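You operate a simulated robot arm through the tools that you are given. There is no shell and no other tool. Be economical: measure what you need, move in short steps, check, and stop when the job is done.

You run a simulated two-armed robot. Do the job below in one go: nothing can be reset, and whatever is moved stays where it is left.

## Task
Hold the purple cup, stand the red-spring shock in it, open the oil jar.
Fine: fetch the cup from the drawer and shut it; cup and red lid go on the mat. Set down upright: purple cup.
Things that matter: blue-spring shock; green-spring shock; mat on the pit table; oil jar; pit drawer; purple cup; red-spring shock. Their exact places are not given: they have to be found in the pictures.

The check looks at the end state, three seconds after you hand in, the way a careful person would. Anything else that was tipped, shoved, dropped, spilled or broken makes it a failure. A push-on lid holds only when it is set on centred and level and pressed home; a screw cap is set on level and turned clockwise until tight.

## Robot
Two 7-joint arms with two-finger parallel grippers on one trunk, on a base that drives. Base frame: it is fixed to the floor where the robot stands at the start and does not move with it; the origin is under the middle of the robot, x ahead of it, y to its left, z up. Lengths are in mm, angles in degrees, forces in N, time in s.
The left shoulder is at the start at [110, 174, 1082], the right one opposite. With the tool pointing down near the work surface each hand reaches from about 100 to 720 mm from the robot's upright axis, wherever it stands, measured 20 degrees to its own side. Places, roughly: mat on the pit table [200, 700, 800]; pit drawer [700, 100, 700]. Payload 3.6 kg a hand.
Tool frame (each hand has its own): the origin (TCP) lies between the finger pads and is the grasp point; the fingertips stand 30 mm ahead of it; z points along the fingers, y is the line along which they close. Largest opening 110 mm; finger width 20, thickness 10; the body of the gripper, 48 by 112 mm, starts 55 mm behind the TCP.
Orientation is that of the tool frame in the base frame, as [roll, pitch, yaw] about the fixed x, y, z axes, in that order (R = Rz(yaw) Ry(pitch) Rx(roll)). With the fingers straight down and closing along the base's y, the tool's x points along the base's -x, its y along +y and its z along -z.

## Interface
- The arms move only by the tool play_rows. It takes "left_commands", "right_commands" or both (then of equal length, played together; a hand with none holds still); each is a list of rows, each a list of 7 numbers: the shift along the base's x, y, z in mm, then the turn, a rotation vector about the base's x, y, z in degrees, then the finger opening in mm, from 0 to 110. In form: [[dx, dy, dz, ax, ay, az, hand], ...]. A call has 1 to 8 rows; each row shifts and turns the commanded pose from where the row before left it. Rows are played at 5 a second. More than 50 mm and 8.6 degrees between two rows, or a gripper value outside its range, and nothing of the call is played. Where a pose cannot be reached the arm comes as near as it can. A force on the tool above 40 N (or 10 N above the force at the start of the call, whichever is more), or a blocked arm, ends the call early, and 0.2 s more pass. Each finger travels about 153 mm/s and halts on what it meets, pressing with about 33 N; the grip force reading is that of the motor and also rises with nothing between the fingers. The clock runs only during rows and for 0.2 s after the last one: add rows that do not move to give the fingers time. It gives the time, the measured TCP pose, the force on the tool (base axes), the opening and the grip force at its end, in the units of the frame above (readings bear some noise), with the torque about the TCP (base axes, N m) and any sound that the robot's microphone picked up.
- Cameras (640 x 400 px; columns grow to the right, rows downward): "scene" is now at [199.4, 41.2, 1245.5]; the picture's right is [0.49, -0.87, -0.00], its down [-0.59, -0.33, -0.74] and it looks along [0.65, 0.36, -0.67] (base axes); focal length 214 px, centre (320, 200). "left" rides on the left gripper at [72, -17, -104] in its tool frame; the picture's right is [0.23, 0.97, 0.00], its down [-0.76, 0.18, -0.62] and it looks along [-0.61, 0.14, 0.78] (tool axes); focal length 222 px, centre (320, 200). "right" rides on the right gripper at [72, 17, -103] in its tool frame; the picture's right is [-0.23, 0.97, 0.00], its down [-0.76, -0.18, -0.62] and it looks along [-0.61, -0.14, 0.78] (tool axes); focal length 222 px, centre (320, 200).
- capture(camera): a new picture of that camera. No time passes.
- move_column(by): slides the trunk up (or, below 0, down) by that many mm; the arms and the scene camera ride with it, the base frame stays. It gives what a move gives, with no picture.
- steer(legs): drives the robot by 1 to 6 legs, each [ahead, left, turn to the left] in mm, mm and degrees, along the robot's own axes; the way and the turn of a leg run together, so that a leg with both is an arc; at most 1500 mm and 180 degrees a leg. The arms and the cameras ride along, it lands a little off, and it stops where it bumps. It gives what a move gives.
- turn_head(pan, tilt): turns the head with the scene camera to pan (to the left, within 86 degrees either way) and tilt (down, from -29 to 69), counted from straight ahead of the robot. It gives what a move gives.
- probe_pixels(camera, pixels): there is no depth. For up to 12 entries [column, row, z] of the newest picture of that camera ("zoom" is the newest enlarged one), the place [x, y] in the base frame at which the ray of that pixel passes the height z, good to about 3 mm. No time passes.
- inspect(camera, box): a new picture of the part [left, top, right, bottom] of that camera's present view, enlarged. No time passes.
- finish_job(): hands the job in; it is judged then, once.

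Keep the steps short. Do not move on a guess: measure, check each grasp and each placing, and mend mistakes. In all there are 80 turns and 70 pictures (those below and enlarged ones count). Leave the grippers open and the arms clear of the work at the hand-in unless told otherwise, and finish with a single line.

The tools are called after "Emit:" as name(argument=value, ...) on one line, values as JSON. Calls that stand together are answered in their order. play_rows: Moves the arms, as the interface text tells. Its arguments: {"type":"object","properties":{"left_commands":{"type":"array","items":{"type":"array","items":{"type":"number"}}},"right_commands":{"type":"array","items":{"type":"array","items":{"type":"number"}}}},"required":[]} The other tools are called the same way: move_column (by) slides the trunk up or down; steer (legs) drives the base; turn_head (pan, tilt) turns the head that bears the scene camera; capture (camera) takes a picture; probe_pixels (camera, pixels) gives the place at which the rays of pixels pass given heights; inspect (camera, box) takes an enlarged picture of a part of a camera's view; finish_job () hands the job in.

At the start:

```text
t: 0.0
left_tool_pos: [380.7, 274.8, 1092.5]
left_tool_rot: [-179.9, 0.0, -179.9]
left_wrist_force: [0.6, 0.3, 0.1]
left_torque: [-0.02, -0.03, 0.04]
left_gripper_width: 109.9
left_grasp_force: 0.1
right_tool_pos: [347.9, -28.0, 1111.3]
right_tool_rot: [179.9, -0.2, 179.9]
right_wrist_force: [0.1, 0.1, 0.0]
right_torque: [0.01, -0.02, 0.01]
right_gripper_width: 110.1
right_grasp_force: 0.0
trunk travel left (down, up): [-200.0, 563.0]
robot x, y, heading: [0.5, 2.0, 0.1]
head pan, tilt: [29.2, 42.1]
```

scene: 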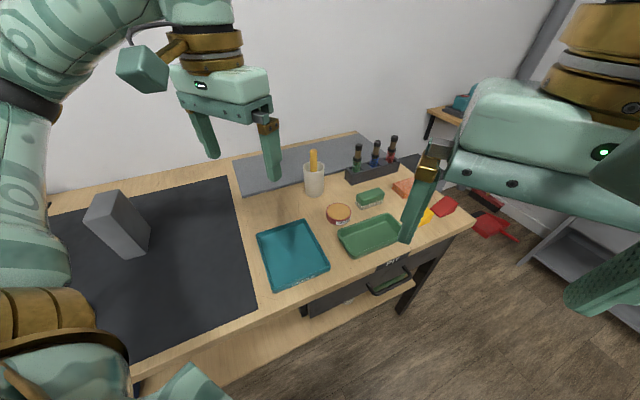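
right: 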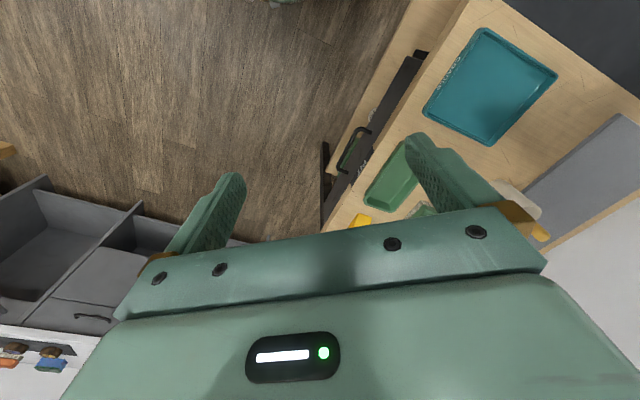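
left: 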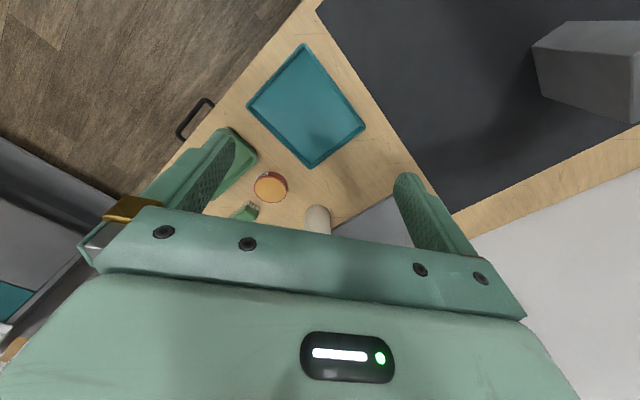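

I see a table with a dark mat at left, a blue tray, a green tray, a rack with three shocks and a drawer handle near (390,283). I'll enlarge for detail first.

Emit:
inspect(camera="scene", box=[230, 120, 480, 320])

Emit:
turn_head(pan=60, tilt=42)

Emit:
capture(camera="scene")

```text
2.00 times, centred on (355, 220) of scene
```

zoom: 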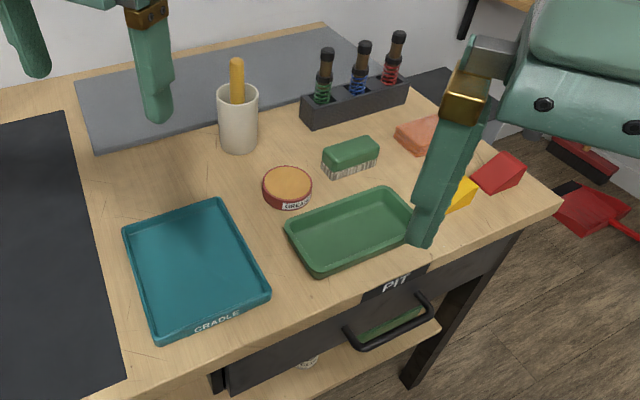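

```text
t: 1.0
left_tool_pos: [382.2, 275.7, 1092.5]
left_tool_rot: [180.0, 0.0, -179.9]
left_wrist_force: [-0.2, -0.2, -0.5]
left_torque: [0.0, 0.01, 0.02]
left_gripper_width: 109.8
left_grasp_force: 0.1
right_tool_pos: [348.1, -27.0, 1112.4]
right_tool_rot: [179.9, -0.1, -180.0]
right_wrist_force: [0.6, 0.0, 0.5]
right_torque: [0.02, -0.04, -0.03]
right_gripper_width: 110.2
right_grasp_force: 0.1
trunk travel left (down, up): [-200.0, 563.0]
robot x, y, heading: [-0.6, 2.3, 0.5]
head pan, tilt: [60.0, 42.0]
```

```text
65 pictures are left
```

scene: 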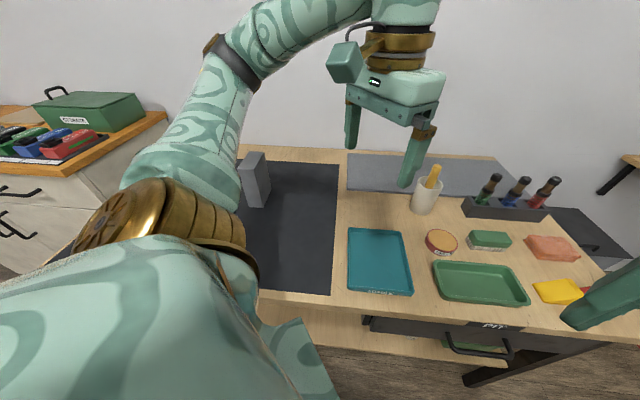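

Measuring the table corners and object positions assuming z=800, then looking around.

Emit:
probe_pixels(camera="scene", pixels=[[331, 293, 800], [338, 165, 800], [348, 188, 800], [515, 190, 800], [348, 288, 800], [412, 293, 800], [605, 285, 800], [441, 250, 800], [424, 213, 800], [470, 216, 800], [553, 220, 800], [480, 352, 700]])

Emit:
inspect(camera="scene", box=[340, 140, 640, 380])

Emit:
turn_head(pan=-20, tilt=35)

Emit:
capture(camera="scene")

Emit:
turn_head(pan=86, tilt=35)

Emit:
capture(camera="scene")

```text
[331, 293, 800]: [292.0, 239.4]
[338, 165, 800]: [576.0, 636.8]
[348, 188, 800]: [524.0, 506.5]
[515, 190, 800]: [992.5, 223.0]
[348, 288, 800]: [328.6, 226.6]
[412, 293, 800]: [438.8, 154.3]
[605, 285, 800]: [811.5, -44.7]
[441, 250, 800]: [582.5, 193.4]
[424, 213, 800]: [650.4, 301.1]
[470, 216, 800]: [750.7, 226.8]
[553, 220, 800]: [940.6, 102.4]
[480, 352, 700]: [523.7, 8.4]
```

```text
1.67 times, centred on (490, 260) of scene
```

zoom: 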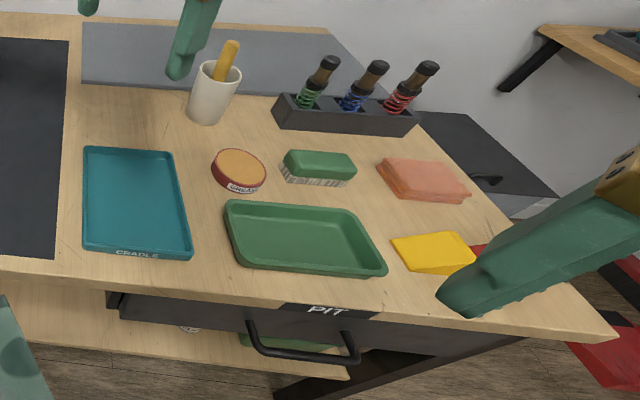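

```text
t: 2.5
left_tool_pos: [381.4, 274.9, 1092.8]
left_tool_rot: [-180.0, -0.1, -179.9]
left_wrist_force: [0.1, -0.4, 1.0]
left_torque: [0.0, -0.03, 0.0]
left_gripper_width: 110.2
left_grasp_force: 0.0
right_tool_pos: [346.6, -28.2, 1112.0]
right_tool_rot: [179.9, -0.1, 180.0]
right_wrist_force: [0.4, 0.5, 1.2]
right_torque: [-0.01, 0.0, 0.0]
right_gripper_width: 110.1
right_grasp_force: 0.1
trunk travel left (down, up): [-200.0, 563.0]
robot x, y, heading: [-1.2, 2.4, 0.0]
head pan, tilt: [-20.0, 35.0]
```

```text
63 pictures are left
```

scene: 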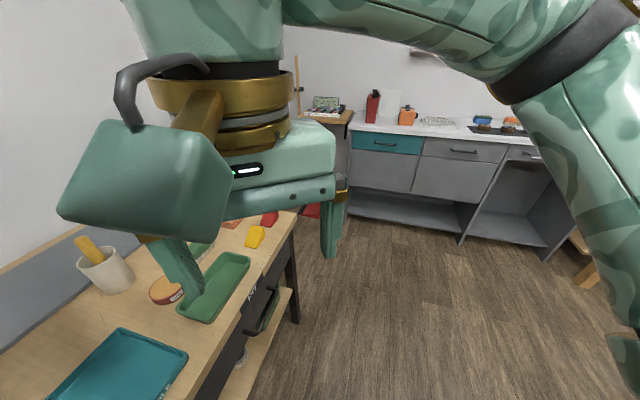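

```text
t: 4.3
left_tool_pos: [381.5, 274.7, 1091.3]
left_tool_rot: [179.9, -0.1, -179.9]
left_wrist_force: [-0.4, -0.4, -0.1]
left_torque: [-0.01, 0.01, 0.0]
left_gripper_width: 110.1
left_grasp_force: 0.1
right_tool_pos: [346.9, -26.5, 1112.4]
right_tool_rot: [179.9, -0.2, 180.0]
right_wrist_force: [0.6, -0.4, 0.1]
right_torque: [-0.02, 0.03, 0.03]
right_gripper_width: 110.1
right_grasp_force: 0.2
trunk travel left (down, up): [-200.0, 563.0]
robot x, y, heading: [-0.0, 0.5, -0.2]
head pan, tilt: [85.9, 35.0]
```

```text
62 pictures are left
```

scene: 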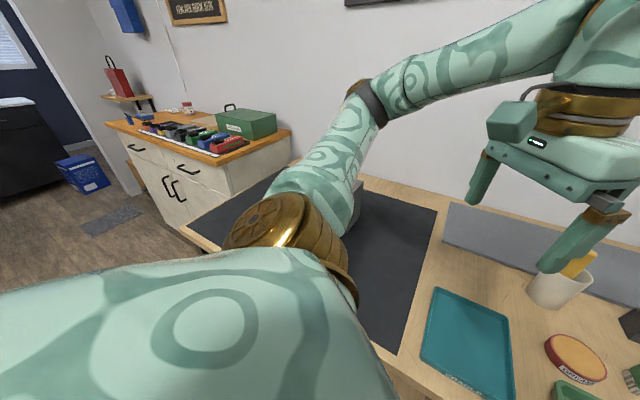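

Zoom on the labelled tin and lower shelf; the head needs to look that way.

Emit:
turn_head(pan=45, tilt=50)

Emit:
inspect(camera="scene", box=[300, 150, 460, 250])

Emit:
inspect(camera="left", box=[480, 0, 640, 100])

Emit:
capture(camera="scene")

```text
t: 5.4
left_tool_pos: [382.6, 275.1, 1093.0]
left_tool_rot: [179.9, 0.0, -180.0]
left_wrist_force: [0.0, -0.7, -0.3]
left_torque: [0.0, 0.02, 0.02]
left_gripper_width: 110.0
left_grasp_force: 0.0
right_tool_pos: [346.9, -28.3, 1112.3]
right_tool_rot: [179.9, -0.2, -179.9]
right_wrist_force: [-0.4, -0.1, 0.1]
right_torque: [0.01, -0.01, 0.01]
right_gripper_width: 109.8
right_grasp_force: 0.1
trunk travel left (down, up): [-200.0, 563.0]
robot x, y, heading: [0.6, -2.1, -0.1]
head pan, tilt: [45.0, 50.0]
```

```text
4.00 times, centred on (380, 200) of scene
```

zoom: 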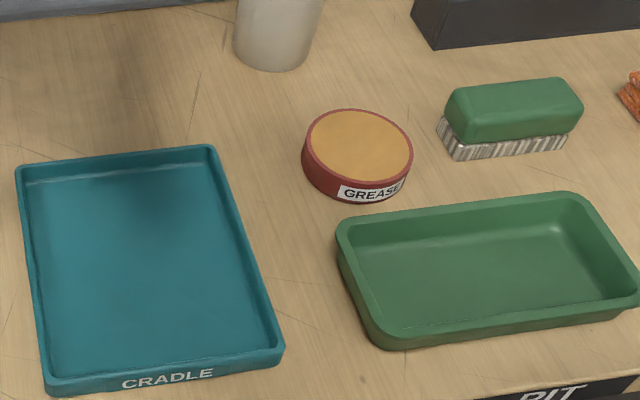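

```text
4.00 times, centred on (560, 50) of left
```

zoom: 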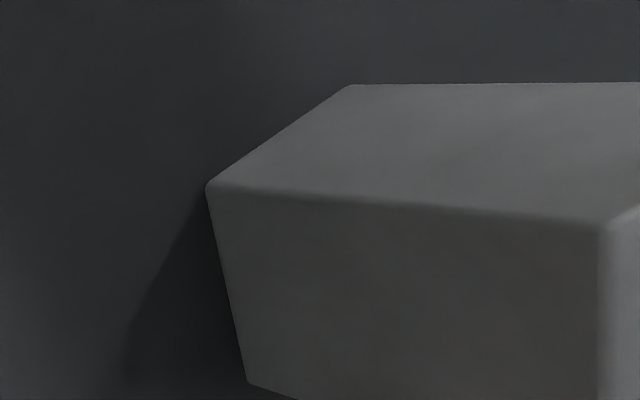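

```text
59 pictures are left
```

scene: 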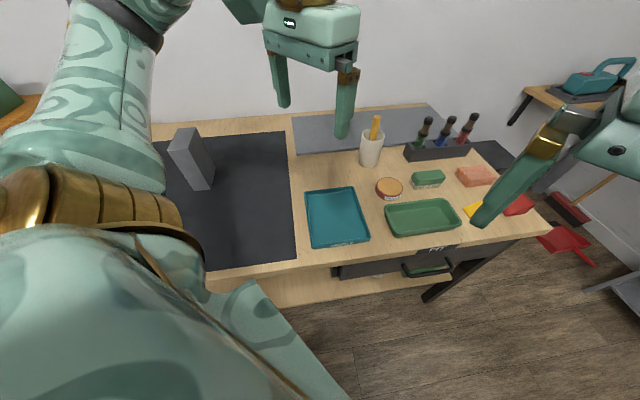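

The tin reads GREASE, so it isn't the oil jar. Table front runs about -34° in base. I'll turn 56° left to face the table, then look for the oil jar (perhaps behind the grey block).

Emit:
steer(legs=[[0, 0, 56]])

Emit:
turn_head(pan=0, tilt=40)

Emit:
capture(camera="scene")

Emit:
turn_head(pan=75, tilt=35)

Emit:
capture(camera="scene")

```text
t: 8.3
left_tool_pos: [-14.5, 469.7, 1092.3]
left_tool_rot: [-179.8, 0.0, -123.9]
left_wrist_force: [-0.2, -0.4, 0.4]
left_torque: [0.02, -0.02, 0.01]
left_gripper_width: 109.9
left_grasp_force: 0.1
right_tool_pos: [217.5, 272.2, 1110.8]
right_tool_rot: [180.0, -0.1, -124.0]
right_wrist_force: [-0.5, -0.6, -0.3]
right_torque: [-0.04, -0.01, 0.05]
right_gripper_width: 110.2
right_grasp_force: 0.2
trunk travel left (down, up): [-200.0, 563.0]
robot x, y, heading: [-0.3, -0.2, 55.8]
head pan, tilt: [45.0, 50.0]
```

```text
t: 9.4
left_tool_pos: [-15.0, 469.7, 1093.4]
left_tool_rot: [180.0, -0.2, -123.9]
left_wrist_force: [-1.2, -0.2, -0.1]
left_torque: [0.02, 0.0, 0.02]
left_gripper_width: 110.1
left_grasp_force: 0.0
right_tool_pos: [217.5, 273.6, 1111.2]
right_tool_rot: [180.0, -0.1, -124.1]
right_wrist_force: [0.6, -0.4, 0.6]
right_torque: [-0.03, 0.0, 0.02]
right_gripper_width: 109.9
right_grasp_force: 0.1
trunk travel left (down, up): [-200.0, 563.0]
robot x, y, heading: [3.1, -3.3, 56.1]
head pan, tilt: [0.0, 40.0]
```

```text
58 pictures are left
```

scene: 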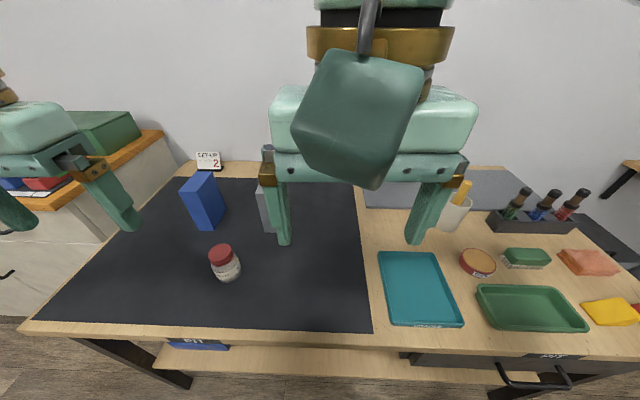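

```text
t: 10.9
left_tool_pos: [-14.0, 469.0, 1091.6]
left_tool_rot: [180.0, -0.1, -123.9]
left_wrist_force: [0.1, -0.1, -0.1]
left_torque: [-0.01, 0.03, -0.01]
left_gripper_width: 110.0
left_grasp_force: 0.1
right_tool_pos: [216.9, 273.4, 1110.4]
right_tool_rot: [-180.0, -0.1, -123.9]
right_wrist_force: [0.5, -0.3, 0.1]
right_torque: [0.0, -0.02, 0.01]
right_gripper_width: 109.9
right_grasp_force: 0.0
trunk travel left (down, up): [-200.0, 563.0]
robot x, y, heading: [-0.7, 4.2, 56.0]
head pan, tilt: [75.0, 35.0]
```

```text
57 pictures are left
```

scene: 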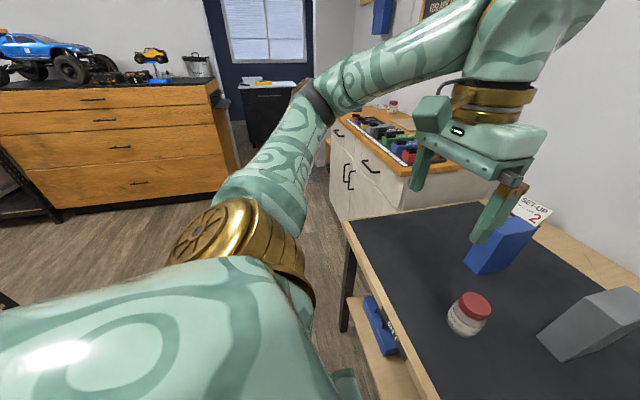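

The red-lidded jar is on the dark mat at (225,262) of the front view. I'll return the head and inspect it and the rack.

Emit:
turn_head(pan=0, tilt=45)

Emit:
inspect(camera="scene", box=[190, 160, 290, 260])

Emit:
capture(camera="scene")

```text
t: 12.3
left_tool_pos: [-15.2, 469.7, 1092.5]
left_tool_rot: [-179.9, -0.1, -123.9]
left_wrist_force: [0.1, -0.9, 0.6]
left_torque: [0.0, -0.01, -0.04]
left_gripper_width: 109.9
left_grasp_force: 0.1
right_tool_pos: [217.1, 272.5, 1110.9]
right_tool_rot: [180.0, -0.1, -123.9]
right_wrist_force: [-0.6, 0.3, 0.3]
right_torque: [0.02, 0.02, -0.02]
right_gripper_width: 109.7
right_grasp_force: 0.1
trunk travel left (down, up): [-200.0, 563.0]
robot x, y, heading: [-2.6, 0.1, 55.9]
head pan, tilt: [0.0, 45.0]
```

```text
4.00 times, centred on (240, 210) of scene
```

zoom: 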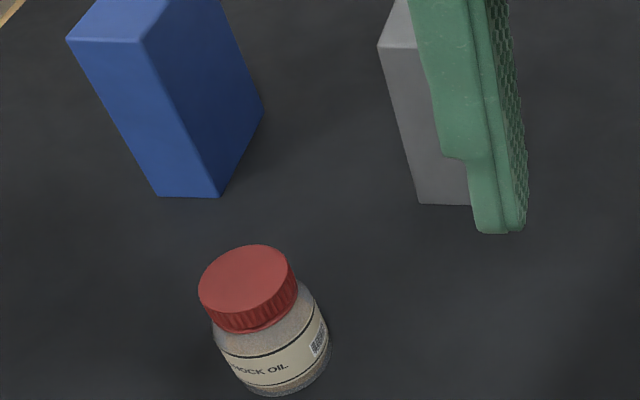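

```text
55 pictures are left
```

scene: 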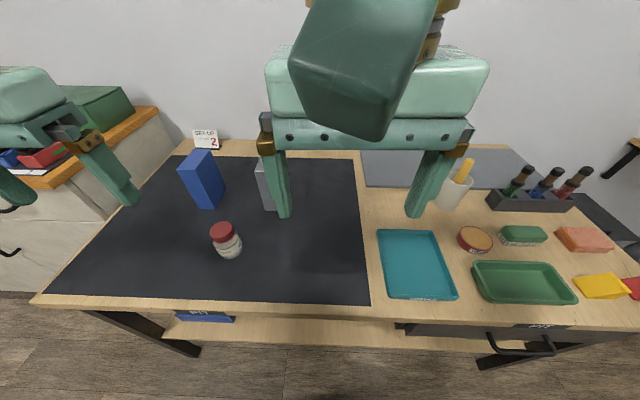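

Screw-type ribbed cap on the "SHOCK OIL" jar. Measuring mat, jar, rack positions.

Emit:
probe_pixels(camera="scene", pixels=[[53, 292, 800], [371, 306, 800], [362, 188, 800], [229, 257, 800], [222, 230, 870], [213, 207, 800], [274, 211, 800], [378, 294, 800], [456, 299, 800], [640, 328, 800], [380, 318, 800], [520, 353, 700]])

Emit:
probe_pixels(camera="zoom", pixels=[[272, 395, 800], [232, 380, 800], [330, 350, 800], [198, 292, 870], [298, 283, 870], [255, 247, 870], [160, 195, 800], [220, 195, 800], [264, 115, 800], [420, 203, 800]])

```text
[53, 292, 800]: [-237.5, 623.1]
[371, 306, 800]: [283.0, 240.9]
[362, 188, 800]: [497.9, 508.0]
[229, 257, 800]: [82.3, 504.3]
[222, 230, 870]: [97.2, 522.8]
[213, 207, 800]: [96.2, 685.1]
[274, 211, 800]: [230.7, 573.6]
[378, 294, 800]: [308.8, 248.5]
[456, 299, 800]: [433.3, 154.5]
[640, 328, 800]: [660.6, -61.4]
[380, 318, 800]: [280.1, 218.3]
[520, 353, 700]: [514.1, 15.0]
```

```text
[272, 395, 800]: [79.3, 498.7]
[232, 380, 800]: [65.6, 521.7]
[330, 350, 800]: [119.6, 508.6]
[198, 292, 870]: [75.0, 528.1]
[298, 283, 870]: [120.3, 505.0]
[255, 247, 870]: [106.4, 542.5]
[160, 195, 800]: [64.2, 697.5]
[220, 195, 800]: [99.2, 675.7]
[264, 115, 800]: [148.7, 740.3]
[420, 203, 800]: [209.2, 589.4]
```

Table edge lies at -36.3° (mat corners (53,292)→(371,306)); jar is near (93,520). I'll square up to the drawer: turn -2.3°, then right 400 and back 200.

Emit:
steer(legs=[[0, 0, -2.2], [-200, 0, 0], [0, -400, 0]])

Emit:
turn_head(pan=0, tilt=40)

Emit:
capture(camera="scene")

```text
t: 16.5
left_tool_pos: [210.3, 64.0, 1092.6]
left_tool_rot: [-179.9, 0.0, -126.1]
left_wrist_force: [0.6, 0.0, -0.9]
left_torque: [-0.01, 0.0, -0.02]
left_gripper_width: 110.2
left_grasp_force: 0.1
right_tool_pos: [434.4, -141.2, 1111.4]
right_tool_rot: [179.9, -0.1, -126.3]
right_wrist_force: [0.0, 0.0, 0.1]
right_torque: [0.0, 0.01, 0.0]
right_gripper_width: 110.0
right_grasp_force: 0.0
trunk travel left (down, up): [-200.0, 563.0]
robot x, y, heading: [204.1, -406.0, 53.5]
head pan, tilt: [0.0, 45.0]
```

```text
t: 17.1
left_tool_pos: [210.0, 66.1, 1092.0]
left_tool_rot: [-179.9, 0.0, -126.1]
left_wrist_force: [-0.3, 0.1, -0.6]
left_torque: [-0.05, -0.02, 0.02]
left_gripper_width: 109.8
left_grasp_force: 0.1
right_tool_pos: [434.3, -140.3, 1111.6]
right_tool_rot: [180.0, -0.1, -126.3]
right_wrist_force: [-1.0, 0.2, 0.8]
right_torque: [0.0, 0.02, 0.0]
right_gripper_width: 110.0
right_grasp_force: 0.0
trunk travel left (down, up): [-200.0, 563.0]
robot x, y, heading: [207.1, -403.1, 53.8]
head pan, tilt: [0.0, 40.0]
```

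```text
54 pictures are left
```

scene: 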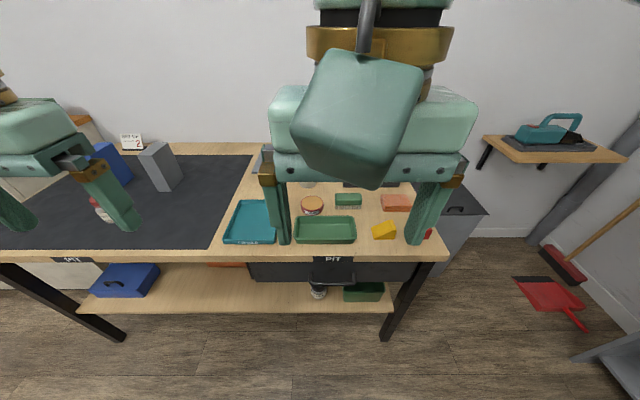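

Emit:
inspect(camera="scene", box=[240, 240, 400, 310])

Emit:
probe_pixels(camera="scene", pixels=[[308, 284, 700], [356, 284, 700], [332, 284, 700], [332, 284, 670], [332, 284, 730], [332, 254, 800], [250, 260, 780]])

Emit:
turn_head(pan=0, tilt=65)

Emit:
inspect(camera="scene", box=[240, 120, 400, 220])

```text
4.00 times, centred on (320, 275) of scene
```

zoom: 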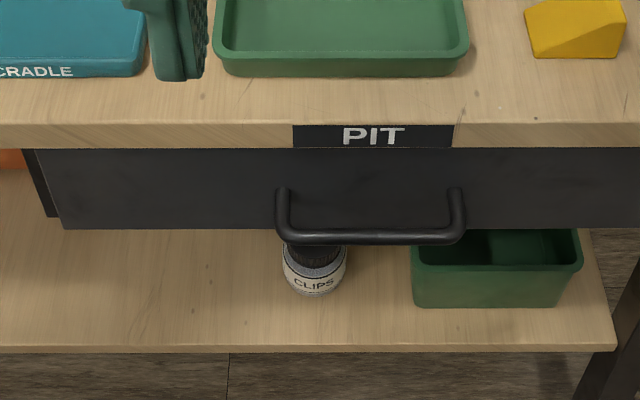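

```text
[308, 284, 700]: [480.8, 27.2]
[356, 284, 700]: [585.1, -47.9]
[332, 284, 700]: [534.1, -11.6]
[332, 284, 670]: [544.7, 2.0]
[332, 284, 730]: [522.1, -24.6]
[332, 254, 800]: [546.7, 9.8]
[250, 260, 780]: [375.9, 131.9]
```

```text
t: 18.0
left_tool_pos: [210.5, 64.7, 1093.1]
left_tool_rot: [-180.0, -0.1, -126.1]
left_wrist_force: [0.3, -0.4, 0.2]
left_torque: [0.0, 0.01, -0.01]
left_gripper_width: 109.9
left_grasp_force: 0.1
right_tool_pos: [434.2, -139.8, 1111.3]
right_tool_rot: [180.0, -0.2, -126.3]
right_wrist_force: [-0.7, -0.2, -0.4]
right_torque: [0.02, -0.04, -0.02]
right_gripper_width: 110.3
right_grasp_force: 0.1
trunk travel left (down, up): [-200.0, 563.0]
robot x, y, heading: [205.8, -402.2, 53.8]
head pan, tilt: [0.0, 65.0]
```

```text
4.00 times, centred on (320, 170) of scene
```

zoom: 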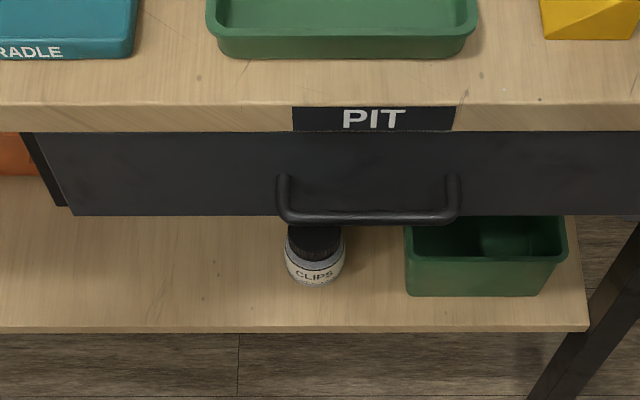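

The bar handle is near (534,-12) at z≈700. I'll turn the right hand so its fingers close vertically and point forward, then approach; first the yaw turn.

Emit:
play_rows(right_commands=[[0, 0, 0, 0, 0, -8.5, 110], [0, 0, 0, 0, 0, -8.5, 110], [0, 0, 0, 0, 0, -8.5, 110], [0, 0, 0, 0, 0, -8.5, 110], [0, 0, 0, 0, 0, -8.5, 110], [0, 0, 0, 0, 0, -8.5, 110], [0, 0, 0, 0, 0, -8.5, 110], [0, 0, 0, 0, 0, -8.5, 110]])

Emit:
play_rows(right_commands=[[0, 0, 0, 0, 0, -8.5, 110], [0, 0, 0, 0, 0, -8.5, 110], [0, 0, 0, 0, 0, -5, 110], [0, 0, -30, 6.85, -5.03, 0, 110], [0, 0, -30, 6.85, -5.03, 0, 110], [0, 0, -30, 6.85, -5.03, 0, 110], [0, 0, -30, 6.85, -5.03, 0, 110], [0, 0, -30, 6.85, -5.03, 0, 110]])

Emit:
play_rows(right_commands=[[0, 0, -40, 6.85, -5.03, 0, 110], [0, 0, -40, 6.85, -5.03, 0, 110], [0, 0, -40, 6.85, -5.03, 0, 110], [0, 0, -20, 1.6, -1.2, 0, 110], [0, 0, 0, 0, 0, 0, 110]])

Emit:
capture(camera="right")

```text
t: 19.8
left_tool_pos: [209.4, 66.3, 1092.6]
left_tool_rot: [-180.0, -0.1, -126.2]
left_wrist_force: [0.0, -0.1, -0.1]
left_torque: [0.0, -0.01, 0.04]
left_gripper_width: 110.0
left_grasp_force: 0.1
right_tool_pos: [433.2, -139.6, 1112.3]
right_tool_rot: [-180.0, -0.1, 165.7]
right_wrist_force: [-0.5, 0.6, 0.8]
right_torque: [0.0, 0.0, 0.02]
right_gripper_width: 109.8
right_grasp_force: 0.1
trunk travel left (down, up): [-200.0, 563.0]
robot x, y, heading: [204.4, -404.7, 53.7]
head pan, tilt: [0.0, 65.0]
```

```text
t: 21.8
left_tool_pos: [209.2, 65.6, 1092.4]
left_tool_rot: [-179.9, -0.1, -126.2]
left_wrist_force: [-0.3, 0.0, 0.0]
left_torque: [-0.03, -0.01, -0.03]
left_gripper_width: 110.2
left_grasp_force: 0.1
right_tool_pos: [439.5, -122.4, 981.5]
right_tool_rot: [137.0, -4.9, 139.5]
right_wrist_force: [0.3, -0.2, -0.3]
right_torque: [0.02, 0.02, 0.01]
right_gripper_width: 109.7
right_grasp_force: 0.0
trunk travel left (down, up): [-200.0, 563.0]
robot x, y, heading: [205.0, -402.6, 54.0]
head pan, tilt: [0.0, 65.0]
stopped in row 8 (right hand): the arm was blocked; the commanded pose is now the measured one
```

```text
t: 22.4
left_tool_pos: [209.2, 66.2, 1092.0]
left_tool_rot: [-179.9, -0.1, -126.0]
left_wrist_force: [-0.2, -0.1, -0.1]
left_torque: [0.0, 0.02, -0.02]
left_gripper_width: 109.9
left_grasp_force: 0.0
right_tool_pos: [484.7, -86.7, 958.8]
right_tool_rot: [123.2, -15.7, 128.3]
right_wrist_force: [-0.3, 0.4, 0.3]
right_torque: [0.01, 0.03, 0.0]
right_gripper_width: 109.8
right_grasp_force: 0.1
trunk travel left (down, up): [-200.0, 563.0]
robot x, y, heading: [206.0, -404.4, 53.7]
head pan, tilt: [0.0, 65.0]
stopped in row 2 (right hand): the arm was blocked; the commanded pose is now the measured one
```

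```text
51 pictures are left
```

right: 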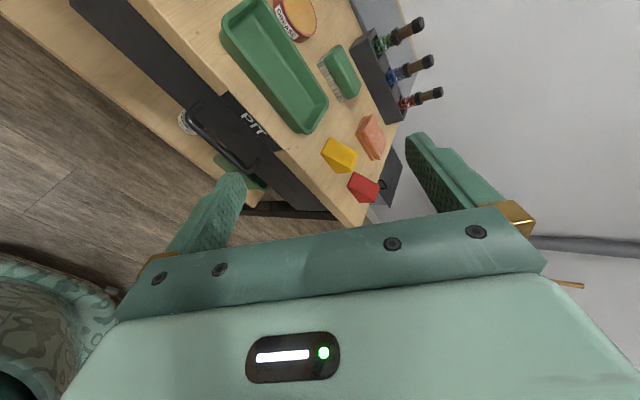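

The arm jammed because the hand was too close to the body. I'll move it outward while straightening the orientation (about 50° forward tilt).

Emit:
play_rows(right_commands=[[14, 27, -10, -5.2, -2.2, 5.4, 60], [14, 27, -20, -5.2, -2.2, 5.4, 60], [-10, 0, -30, -5.2, -2.2, 5.4, 60], [-10, 0, -30, 0, 0, 0, 60], [0, 0, 0, 0, 0, 0, 60]])

Emit:
capture(camera="right")

```text
t: 23.6
left_tool_pos: [210.0, 66.9, 1092.9]
left_tool_rot: [-179.8, -0.1, -126.1]
left_wrist_force: [0.0, 1.2, 1.0]
left_torque: [0.04, 0.04, 0.0]
left_gripper_width: 110.3
left_grasp_force: 0.0
right_tool_pos: [492.1, -31.5, 865.6]
right_tool_rot: [129.9, -0.1, 144.0]
right_wrist_force: [-0.5, -0.6, 0.0]
right_torque: [-0.04, -0.04, 0.0]
right_gripper_width: 60.2
right_grasp_force: 0.1
trunk travel left (down, up): [-200.0, 563.0]
robot x, y, heading: [207.2, -402.9, 53.8]
head pan, tilt: [0.0, 65.0]
```

```text
50 pictures are left
```

right: 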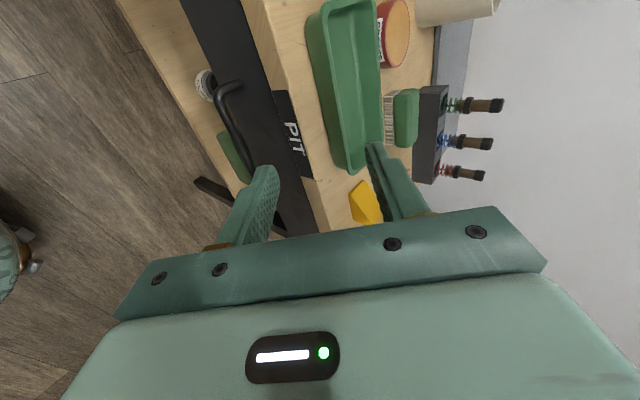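

Orientation reached. Triangulating the handle bar from this camera.

Emit:
inspect(camera="right", box=[180, 60, 340, 200])

```text
2.86 times, centred on (260, 130) of right
```

zoom: 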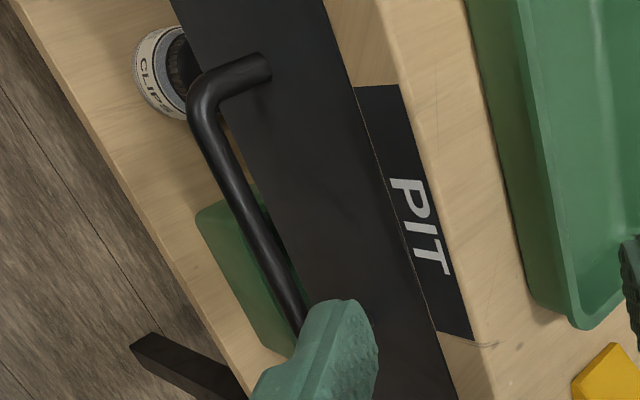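

Emit:
probe_pixels(camera="zoom", pixels=[[202, 110, 700], [202, 110, 670], [202, 110, 730], [255, 220, 700], [255, 220, 670], [255, 220, 730], [265, 68, 700], [265, 68, 730], [361, 90, 790], [398, 85, 800], [400, 200, 790]])

```text
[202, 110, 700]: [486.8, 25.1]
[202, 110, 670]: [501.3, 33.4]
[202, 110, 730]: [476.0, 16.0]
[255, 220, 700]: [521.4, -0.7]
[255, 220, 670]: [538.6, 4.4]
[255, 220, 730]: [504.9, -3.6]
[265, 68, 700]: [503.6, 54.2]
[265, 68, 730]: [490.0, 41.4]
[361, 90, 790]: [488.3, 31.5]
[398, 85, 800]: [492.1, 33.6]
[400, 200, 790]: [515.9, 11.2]
```

Emit:
play_rows(right_commands=[[-3, -4, -40, 0, 0, 0, 60], [-3, -4, -40, 0, 0, 0, 60], [-4, -6, -42, 0, 0, 0, 60], [0, 0, 0, 0, 0, 0, 60]])

Emit:
capture(camera="right")

Emit:
inspect(camera="scene", box=[240, 120, 400, 220])

```text
t: 24.6
left_tool_pos: [210.0, 66.3, 1092.1]
left_tool_rot: [-179.9, 0.0, -126.1]
left_wrist_force: [-0.6, -0.3, 0.1]
left_torque: [-0.01, -0.02, -0.02]
left_gripper_width: 110.1
left_grasp_force: 0.1
right_tool_pos: [476.6, -43.8, 750.7]
right_tool_rot: [130.1, 0.0, 143.6]
right_wrist_force: [-0.4, 0.0, 0.0]
right_torque: [-0.02, 0.0, 0.01]
right_gripper_width: 59.9
right_grasp_force: 0.1
right hand out of reach, approached as far as the arm can: row 3
trunk travel left (down, up): [-200.0, 563.0]
robot x, y, heading: [206.5, -405.0, 53.8]
head pan, tilt: [0.0, 65.0]
```

```text
48 pictures are left
```

right: 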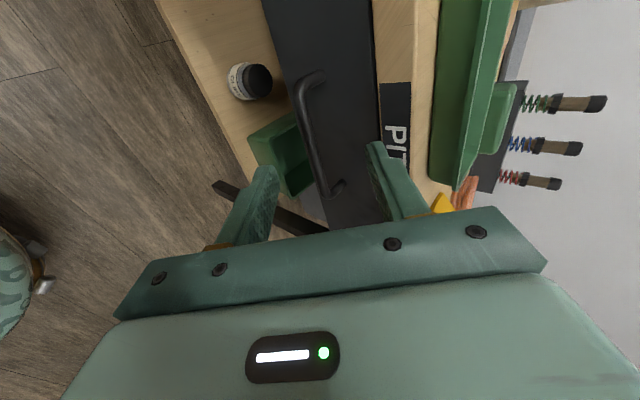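

```text
4.00 times, centred on (320, 170) of scene
```

zoom: 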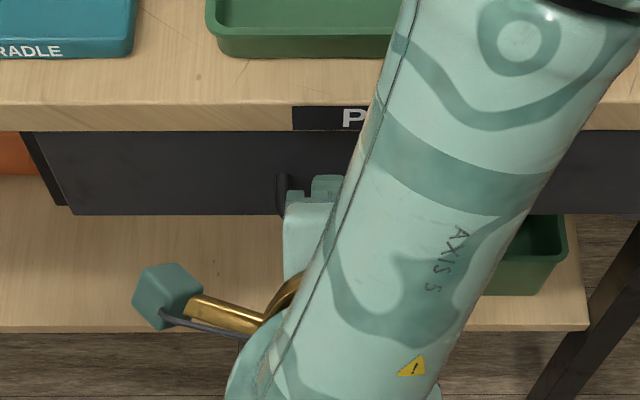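

The reach limit showed up; I'll triangulate the bar from this view, then raise the hand 80 and lower the trunk 100.

Emit:
probe_pixels(camera="right", pixels=[[300, 90, 700], [300, 90, 670], [300, 90, 730], [311, 140, 700], [311, 140, 670], [311, 140, 730], [324, 190, 700], [324, 190, 670], [380, 88, 790], [412, 80, 800]])

Emit:
play_rows(right_commands=[[0, 0, 40, 0, 0, 0, 60], [0, 0, 40, 0, 0, 0, 60]])

Emit:
move_column(by=-100)

```text
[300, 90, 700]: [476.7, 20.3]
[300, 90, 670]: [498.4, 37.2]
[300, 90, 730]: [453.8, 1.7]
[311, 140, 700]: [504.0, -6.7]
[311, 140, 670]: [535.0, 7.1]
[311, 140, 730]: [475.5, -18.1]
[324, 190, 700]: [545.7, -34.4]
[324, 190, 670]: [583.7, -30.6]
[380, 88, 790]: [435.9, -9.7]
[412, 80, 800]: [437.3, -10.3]
```

```text
t: 25.2
left_tool_pos: [209.4, 65.4, 1092.1]
left_tool_rot: [179.9, -0.1, -126.0]
left_wrist_force: [0.7, 0.0, -0.1]
left_torque: [-0.03, 0.01, -0.02]
left_gripper_width: 110.1
left_grasp_force: 0.0
right_tool_pos: [476.7, -42.2, 831.4]
right_tool_rot: [129.9, -0.2, 143.8]
right_wrist_force: [0.1, 0.3, 0.4]
right_torque: [0.02, 0.01, 0.04]
right_gripper_width: 59.7
right_grasp_force: 0.1
trunk travel left (down, up): [-200.0, 563.0]
robot x, y, heading: [205.2, -407.1, 53.9]
head pan, tilt: [0.0, 65.0]
```

```text
t: 26.5
left_tool_pos: [209.8, 65.2, 993.0]
left_tool_rot: [-179.9, 0.0, -126.1]
left_wrist_force: [-0.6, 0.5, -0.3]
left_torque: [0.01, 0.0, 0.02]
left_gripper_width: 110.0
left_grasp_force: 0.1
right_tool_pos: [475.4, -43.6, 732.2]
right_tool_rot: [129.7, -0.2, 143.9]
right_wrist_force: [-0.1, 0.1, -0.3]
right_torque: [0.0, 0.02, 0.0]
right_gripper_width: 59.7
right_grasp_force: 0.1
trunk travel left (down, up): [-100.0, 663.0]
robot x, y, heading: [205.9, -403.9, 53.8]
head pan, tilt: [0.0, 65.0]
```

Triangulation gives bar z≈668, v≈324, tabletop z≈780. Hand is already on the approach line; going halfway and looking.

Emit:
play_rows(right_commands=[[20.2, -14.8, 0, 0, 0, 0, 40], [9, 12, -12, 0, 0, 0, 40], [9, 12, -12, 0, 0, 0, 40], [0, 0, 0, 0, 0, 0, 40]])

Emit:
capture(camera="right")

```text
t: 27.5
left_tool_pos: [210.3, 66.0, 991.5]
left_tool_rot: [-179.9, 0.0, -126.1]
left_wrist_force: [0.9, -0.2, -0.5]
left_torque: [-0.01, 0.03, -0.05]
left_gripper_width: 109.7
left_grasp_force: 0.0
right_tool_pos: [514.5, -34.2, 708.2]
right_tool_rot: [129.9, -0.1, 143.8]
right_wrist_force: [0.4, 0.6, 0.2]
right_torque: [0.0, -0.02, 0.0]
right_gripper_width: 40.0
right_grasp_force: 0.0
trunk travel left (down, up): [-100.0, 663.0]
robot x, y, heading: [207.9, -404.5, 53.7]
head pan, tilt: [0.0, 65.0]
```

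```text
46 pictures are left
```

right: 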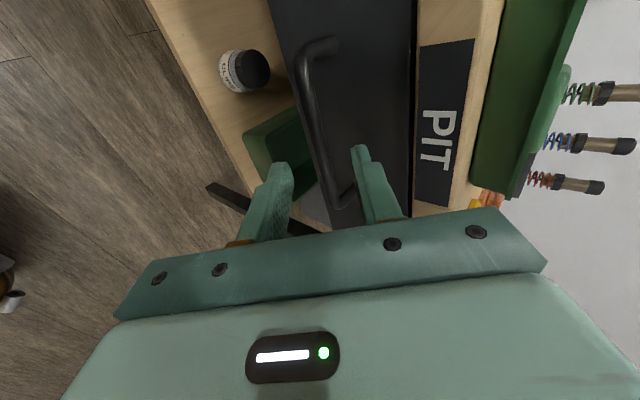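

The bar passes midway between the fingers. Advancing the remaining 43 mm along the tool axis, then closing.

Emit:
play_rows(right_commands=[[6.5, 9, -9, 0, 0, 0, 40], [6.5, 9, -9, 0, 0, 0, 40], [6.5, 8.6, -9, 0, 0, 0, 40], [0, 0, 0, 0, 0, 0, 40]])

Emit:
capture(camera="right")

```text
t: 28.5
left_tool_pos: [210.1, 66.1, 992.9]
left_tool_rot: [-179.8, -0.1, -126.1]
left_wrist_force: [0.0, 0.3, -1.1]
left_torque: [-0.01, 0.0, 0.01]
left_gripper_width: 110.0
left_grasp_force: 0.0
right_tool_pos: [534.5, -7.4, 680.6]
right_tool_rot: [129.9, -0.1, 143.8]
right_wrist_force: [-0.6, 0.0, 0.4]
right_torque: [0.01, -0.01, -0.01]
right_gripper_width: 39.9
right_grasp_force: 0.0
trunk travel left (down, up): [-100.0, 663.0]
robot x, y, heading: [205.1, -406.5, 53.6]
head pan, tilt: [0.0, 65.0]
```

```text
45 pictures are left
```

right: 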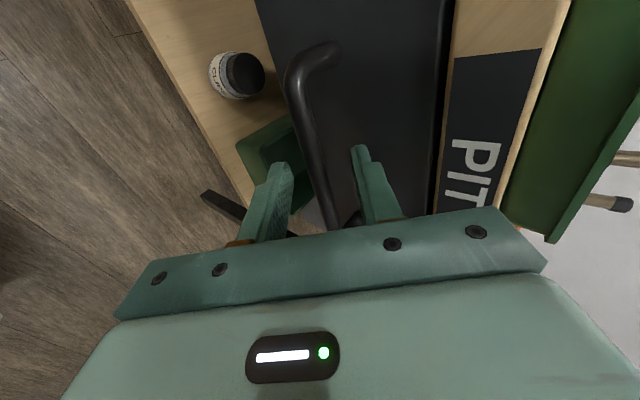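

Bar looks to be between the fingers; closing to test the grip.

Emit:
play_rows(right_commands=[[0, 0, 0, 0, 0, 0, 0], [0, 0, 0, 0, 0, 0, 0], [0, 0, 0, 0, 0, 0, 0]])

```text
t: 29.3
left_tool_pos: [210.1, 66.6, 992.1]
left_tool_rot: [-179.9, 0.0, -126.1]
left_wrist_force: [0.5, -0.1, -0.7]
left_torque: [-0.01, -0.01, 0.01]
left_gripper_width: 109.7
left_grasp_force: 0.0
right_tool_pos: [533.2, -7.8, 679.8]
right_tool_rot: [130.1, 0.1, 143.9]
right_wrist_force: [-2.4, -3.3, -7.7]
right_torque: [-0.39, -0.24, 0.32]
right_gripper_width: 11.9
right_grasp_force: 45.3
trunk travel left (down, up): [-100.0, 663.0]
robot x, y, heading: [207.5, -401.6, 53.9]
head pan, tilt: [0.0, 65.0]
```

Bar gripped (12 mm). Pulling the drawer open by driving straight back 150.

Emit:
steer(legs=[[-150, 0, 0]])

Emit:
turn_head(pan=0, tilt=50)

Emit:
capture(camera="scene")

```text
t: 30.7
left_tool_pos: [120.6, -55.8, 992.1]
left_tool_rot: [-180.0, -0.1, -126.2]
left_wrist_force: [0.1, 0.1, 0.1]
left_torque: [-0.01, 0.01, 0.0]
left_gripper_width: 109.8
left_grasp_force: 0.1
right_tool_pos: [444.7, -131.3, 679.9]
right_tool_rot: [130.0, 0.0, 143.8]
right_wrist_force: [2.5, -4.2, -12.4]
right_torque: [-0.41, -0.4, 0.11]
right_gripper_width: 11.8
right_grasp_force: 44.8
trunk travel left (down, up): [-100.0, 663.0]
robot x, y, heading: [115.7, -524.7, 53.8]
head pan, tilt: [0.0, 65.0]
```

```text
t: 31.4
left_tool_pos: [120.4, -56.7, 991.3]
left_tool_rot: [-180.0, -0.1, -126.2]
left_wrist_force: [0.0, 0.6, -1.1]
left_torque: [-0.05, -0.01, -0.01]
left_gripper_width: 110.1
left_grasp_force: 0.1
right_tool_pos: [443.9, -130.9, 679.9]
right_tool_rot: [130.0, 0.0, 143.8]
right_wrist_force: [1.1, -2.0, -6.6]
right_torque: [-0.2, -0.17, 0.54]
right_gripper_width: 11.6
right_grasp_force: 45.2
trunk travel left (down, up): [-100.0, 663.0]
robot x, y, heading: [115.8, -529.9, 53.8]
head pan, tilt: [0.0, 50.0]
```

```text
44 pictures are left
```

scene: 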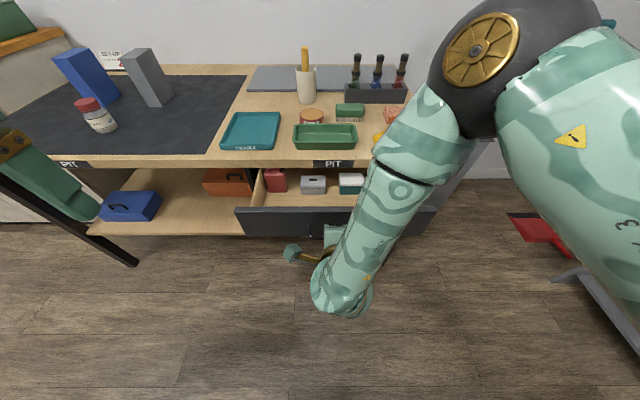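

The drawer opens. Pulling 90 more, then looking inside.

Emit:
steer(legs=[[-90, 0, 0]])

Emit:
capture(camera="scene")

Emit:
inspect(camera="scene", box=[220, 130, 380, 230])

```text
t: 32.5
left_tool_pos: [65.7, -130.5, 992.2]
left_tool_rot: [180.0, -0.2, -126.1]
left_wrist_force: [-0.2, -0.8, 0.3]
left_torque: [0.03, -0.01, 0.01]
left_gripper_width: 110.3
left_grasp_force: 0.0
right_tool_pos: [392.5, -203.1, 679.2]
right_tool_rot: [130.1, -0.1, 143.8]
right_wrist_force: [3.4, -3.7, -8.7]
right_torque: [-0.37, -0.41, 0.03]
right_gripper_width: 11.8
right_grasp_force: 45.1
trunk travel left (down, up): [-100.0, 663.0]
robot x, y, heading: [66.6, -600.1, 53.8]
head pan, tilt: [0.0, 50.0]
```

```text
43 pictures are left
```

scene: 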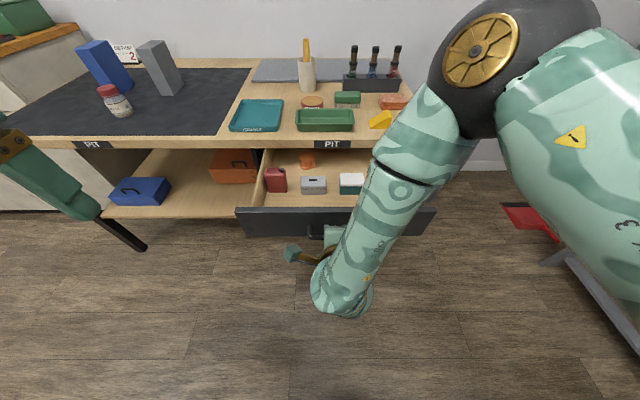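

```text
4.00 times, centred on (300, 180) of scene
```

zoom: 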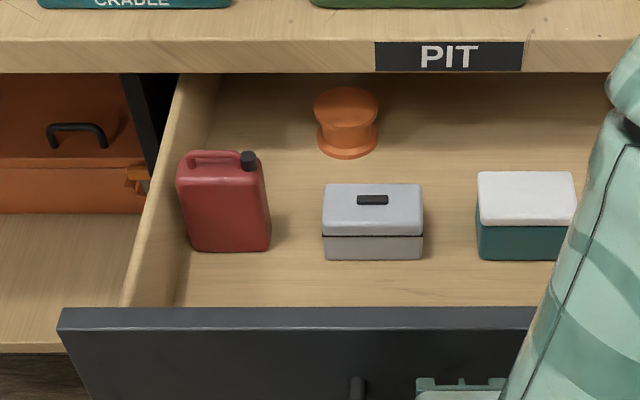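

No purple cup visible yet; the right part is hidden by my arm. Release the handle, retreat, raise the arm and look.

Emit:
play_rows(right_commands=[[0, 0, 0, 0, 0, 0, 44], [0, 0, 0, 0, 0, 0, 44], [-9, -12, 13, 0, 0, 0, 44], [-9, -12, 13, 0, 0, 0, 44], [-9, -12, 30, 0, 0, 0, 60], [0, 0, 50, 0, 0, 0, 60], [0, 0, 50, 0, 0, 0, 60], [20, -15, 50, 0, 0, 0, 60]])

Emit:
play_rows(right_commands=[[40, -29, 20, 0, 0, 0, 60], [40, -29, 20, 0, 0, 0, 60], [40, -29, 20, 0, 0, 0, 60], [40, -29, 0, 0, 0, 0, 60]])

Emit:
capture(camera="scene")

```text
refused: row 8 steps farther than a row can; nothing moved
```

```text
refused: row 1 steps farther than a row can; nothing moved
```

```text
41 pictures are left
```

scene: 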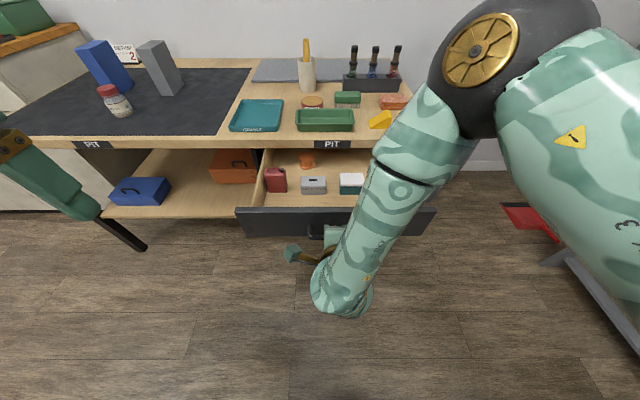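

Nothing moved (a row was too long). Redo with shorter rows.

Emit:
play_rows(right_commands=[[0, 0, 0, 0, 0, 0, 44], [0, 0, 0, 0, 0, 0, 44], [-9, -12, 13, 0, 0, 0, 44], [-9, -12, 13, 0, 0, 0, 44], [-9, -12, 30, 0, 0, 0, 60], [0, 0, 48, 0, 0, 0, 60], [0, 0, 48, 0, 0, 0, 60], [0, 0, 48, 0, 0, 0, 60]])

Emit:
play_rows(right_commands=[[35, -25, 20, 0, 0, 0, 60], [35, -25, 20, 0, 0, 0, 60], [35, -25, 20, 0, 0, 0, 60], [35, -25, 0, 0, 0, 0, 60]])

Emit:
inspect(camera="scene", box=[230, 120, 450, 250])

```text
t: 34.4
left_tool_pos: [67.2, -130.7, 993.0]
left_tool_rot: [179.9, -0.1, -126.1]
left_wrist_force: [0.0, 0.1, -0.2]
left_torque: [0.03, -0.01, 0.0]
left_gripper_width: 110.1
left_grasp_force: 0.1
right_tool_pos: [364.3, -239.4, 879.3]
right_tool_rot: [130.0, -0.1, 143.8]
right_wrist_force: [0.3, -0.1, -0.2]
right_torque: [-0.04, 0.0, -0.03]
right_gripper_width: 59.9
right_grasp_force: 0.0
trunk travel left (down, up): [-100.0, 663.0]
robot x, y, heading: [63.6, -599.0, 53.8]
head pan, tilt: [0.0, 50.0]
```

```text
t: 35.4
left_tool_pos: [67.0, -129.8, 992.5]
left_tool_rot: [179.9, -0.2, -126.2]
left_wrist_force: [-0.5, -0.3, 0.0]
left_torque: [0.0, -0.01, -0.02]
left_gripper_width: 110.0
left_grasp_force: 0.2
right_tool_pos: [508.0, -291.5, 957.4]
right_tool_rot: [130.1, 0.0, 143.7]
right_wrist_force: [0.0, 0.3, 0.4]
right_torque: [0.0, 0.04, -0.02]
right_gripper_width: 59.9
right_grasp_force: 0.0
right hand out of reach, approached as far as the arm can: row 2, 3, 4
trunk travel left (down, up): [-100.0, 663.0]
robot x, y, heading: [62.0, -600.8, 53.9]
head pan, tilt: [0.0, 50.0]
```

```text
2.91 times, centred on (340, 185) of scene
```

zoom: 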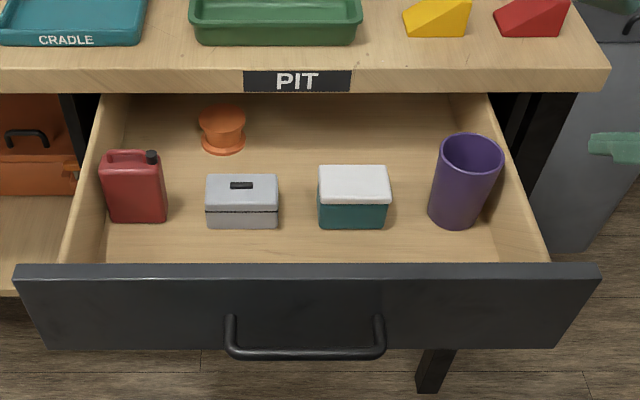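

The purple cup stands at the right of the drawer (zoom 465,180). Measuring it and the drawer walls.

Emit:
probe_pixels(camera="zoom", pixels=[[472, 152, 760], [472, 152, 740], [472, 152, 720], [438, 155, 740], [504, 155, 740], [455, 224, 660], [455, 224, 640], [430, 212, 650], [478, 215, 650], [520, 190, 700], [300, 268, 720], [305, 352, 668]])

```text
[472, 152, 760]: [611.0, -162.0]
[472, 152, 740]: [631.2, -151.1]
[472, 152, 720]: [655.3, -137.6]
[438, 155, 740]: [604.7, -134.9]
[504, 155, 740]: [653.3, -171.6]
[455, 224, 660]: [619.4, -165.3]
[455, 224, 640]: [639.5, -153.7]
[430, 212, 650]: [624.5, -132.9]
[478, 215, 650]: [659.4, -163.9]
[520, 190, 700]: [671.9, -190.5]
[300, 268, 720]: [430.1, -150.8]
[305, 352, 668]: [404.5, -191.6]
```

Cup centre u≈598, v≈270 (about (640,-136)), rim z≈725, diameter ~61. I'll drive 200 forward so the right hand comes over it, turning the tool to point down.

Emit:
steer(legs=[[195, 0, 0]])

Emit:
play_rows(right_commands=[[0, 0, 0, -6.72, 4.93, 0, 100], [0, 0, 0, -6.72, 4.93, 0, 100], [0, 0, 0, -6.72, 4.93, 0, 100], [0, 0, 0, -6.72, 4.93, 0, 100], [0, 0, 0, -6.72, 4.93, 0, 100], [0, 0, 0, -6.72, 4.93, 0, 100], [0, 0, 0, 0, 0, 0, 100]])

Emit:
capture(camera="right")

Emit:
capture(camera="scene")

```text
t: 36.9
left_tool_pos: [182.0, 29.8, 992.6]
left_tool_rot: [-180.0, -0.1, -126.0]
left_wrist_force: [0.8, 0.4, 0.6]
left_torque: [0.0, 0.01, -0.01]
left_gripper_width: 109.9
left_grasp_force: 0.0
right_tool_pos: [624.0, -132.7, 957.9]
right_tool_rot: [130.2, 0.0, 143.7]
right_wrist_force: [-0.3, -0.2, 0.5]
right_torque: [0.0, 0.03, 0.01]
right_gripper_width: 59.8
right_grasp_force: 0.1
trunk travel left (down, up): [-100.0, 663.0]
robot x, y, heading: [179.9, -443.4, 54.0]
head pan, tilt: [0.0, 50.0]
```

```text
t: 38.5
left_tool_pos: [181.3, 29.4, 992.1]
left_tool_rot: [180.0, -0.1, -126.0]
left_wrist_force: [0.6, 0.0, -0.4]
left_torque: [-0.03, -0.01, 0.02]
left_gripper_width: 109.9
left_grasp_force: 0.1
right_tool_pos: [623.1, -132.5, 957.8]
right_tool_rot: [-179.8, -0.2, 143.8]
right_wrist_force: [-0.8, -0.4, 0.8]
right_torque: [0.03, 0.02, 0.02]
right_gripper_width: 100.2
right_grasp_force: 0.0
trunk travel left (down, up): [-100.0, 663.0]
robot x, y, heading: [178.6, -442.9, 54.0]
head pan, tilt: [0.0, 50.0]
```

```text
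39 pictures are left
```

right: 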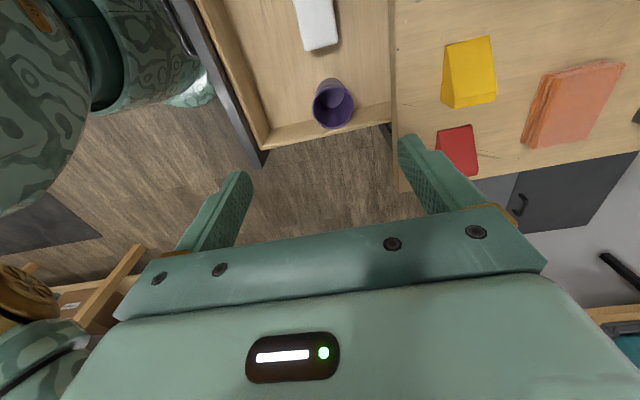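

```text
38 pictures are left
```

scene: 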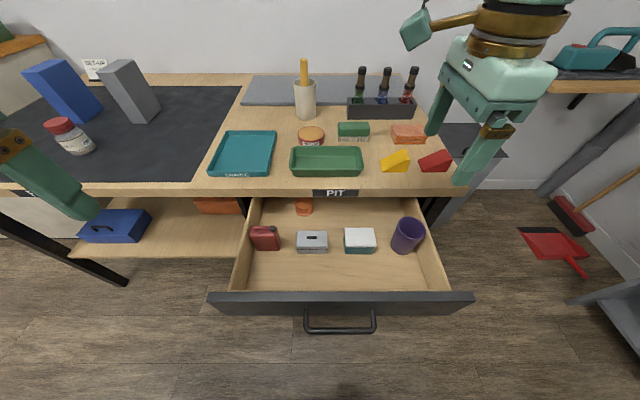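

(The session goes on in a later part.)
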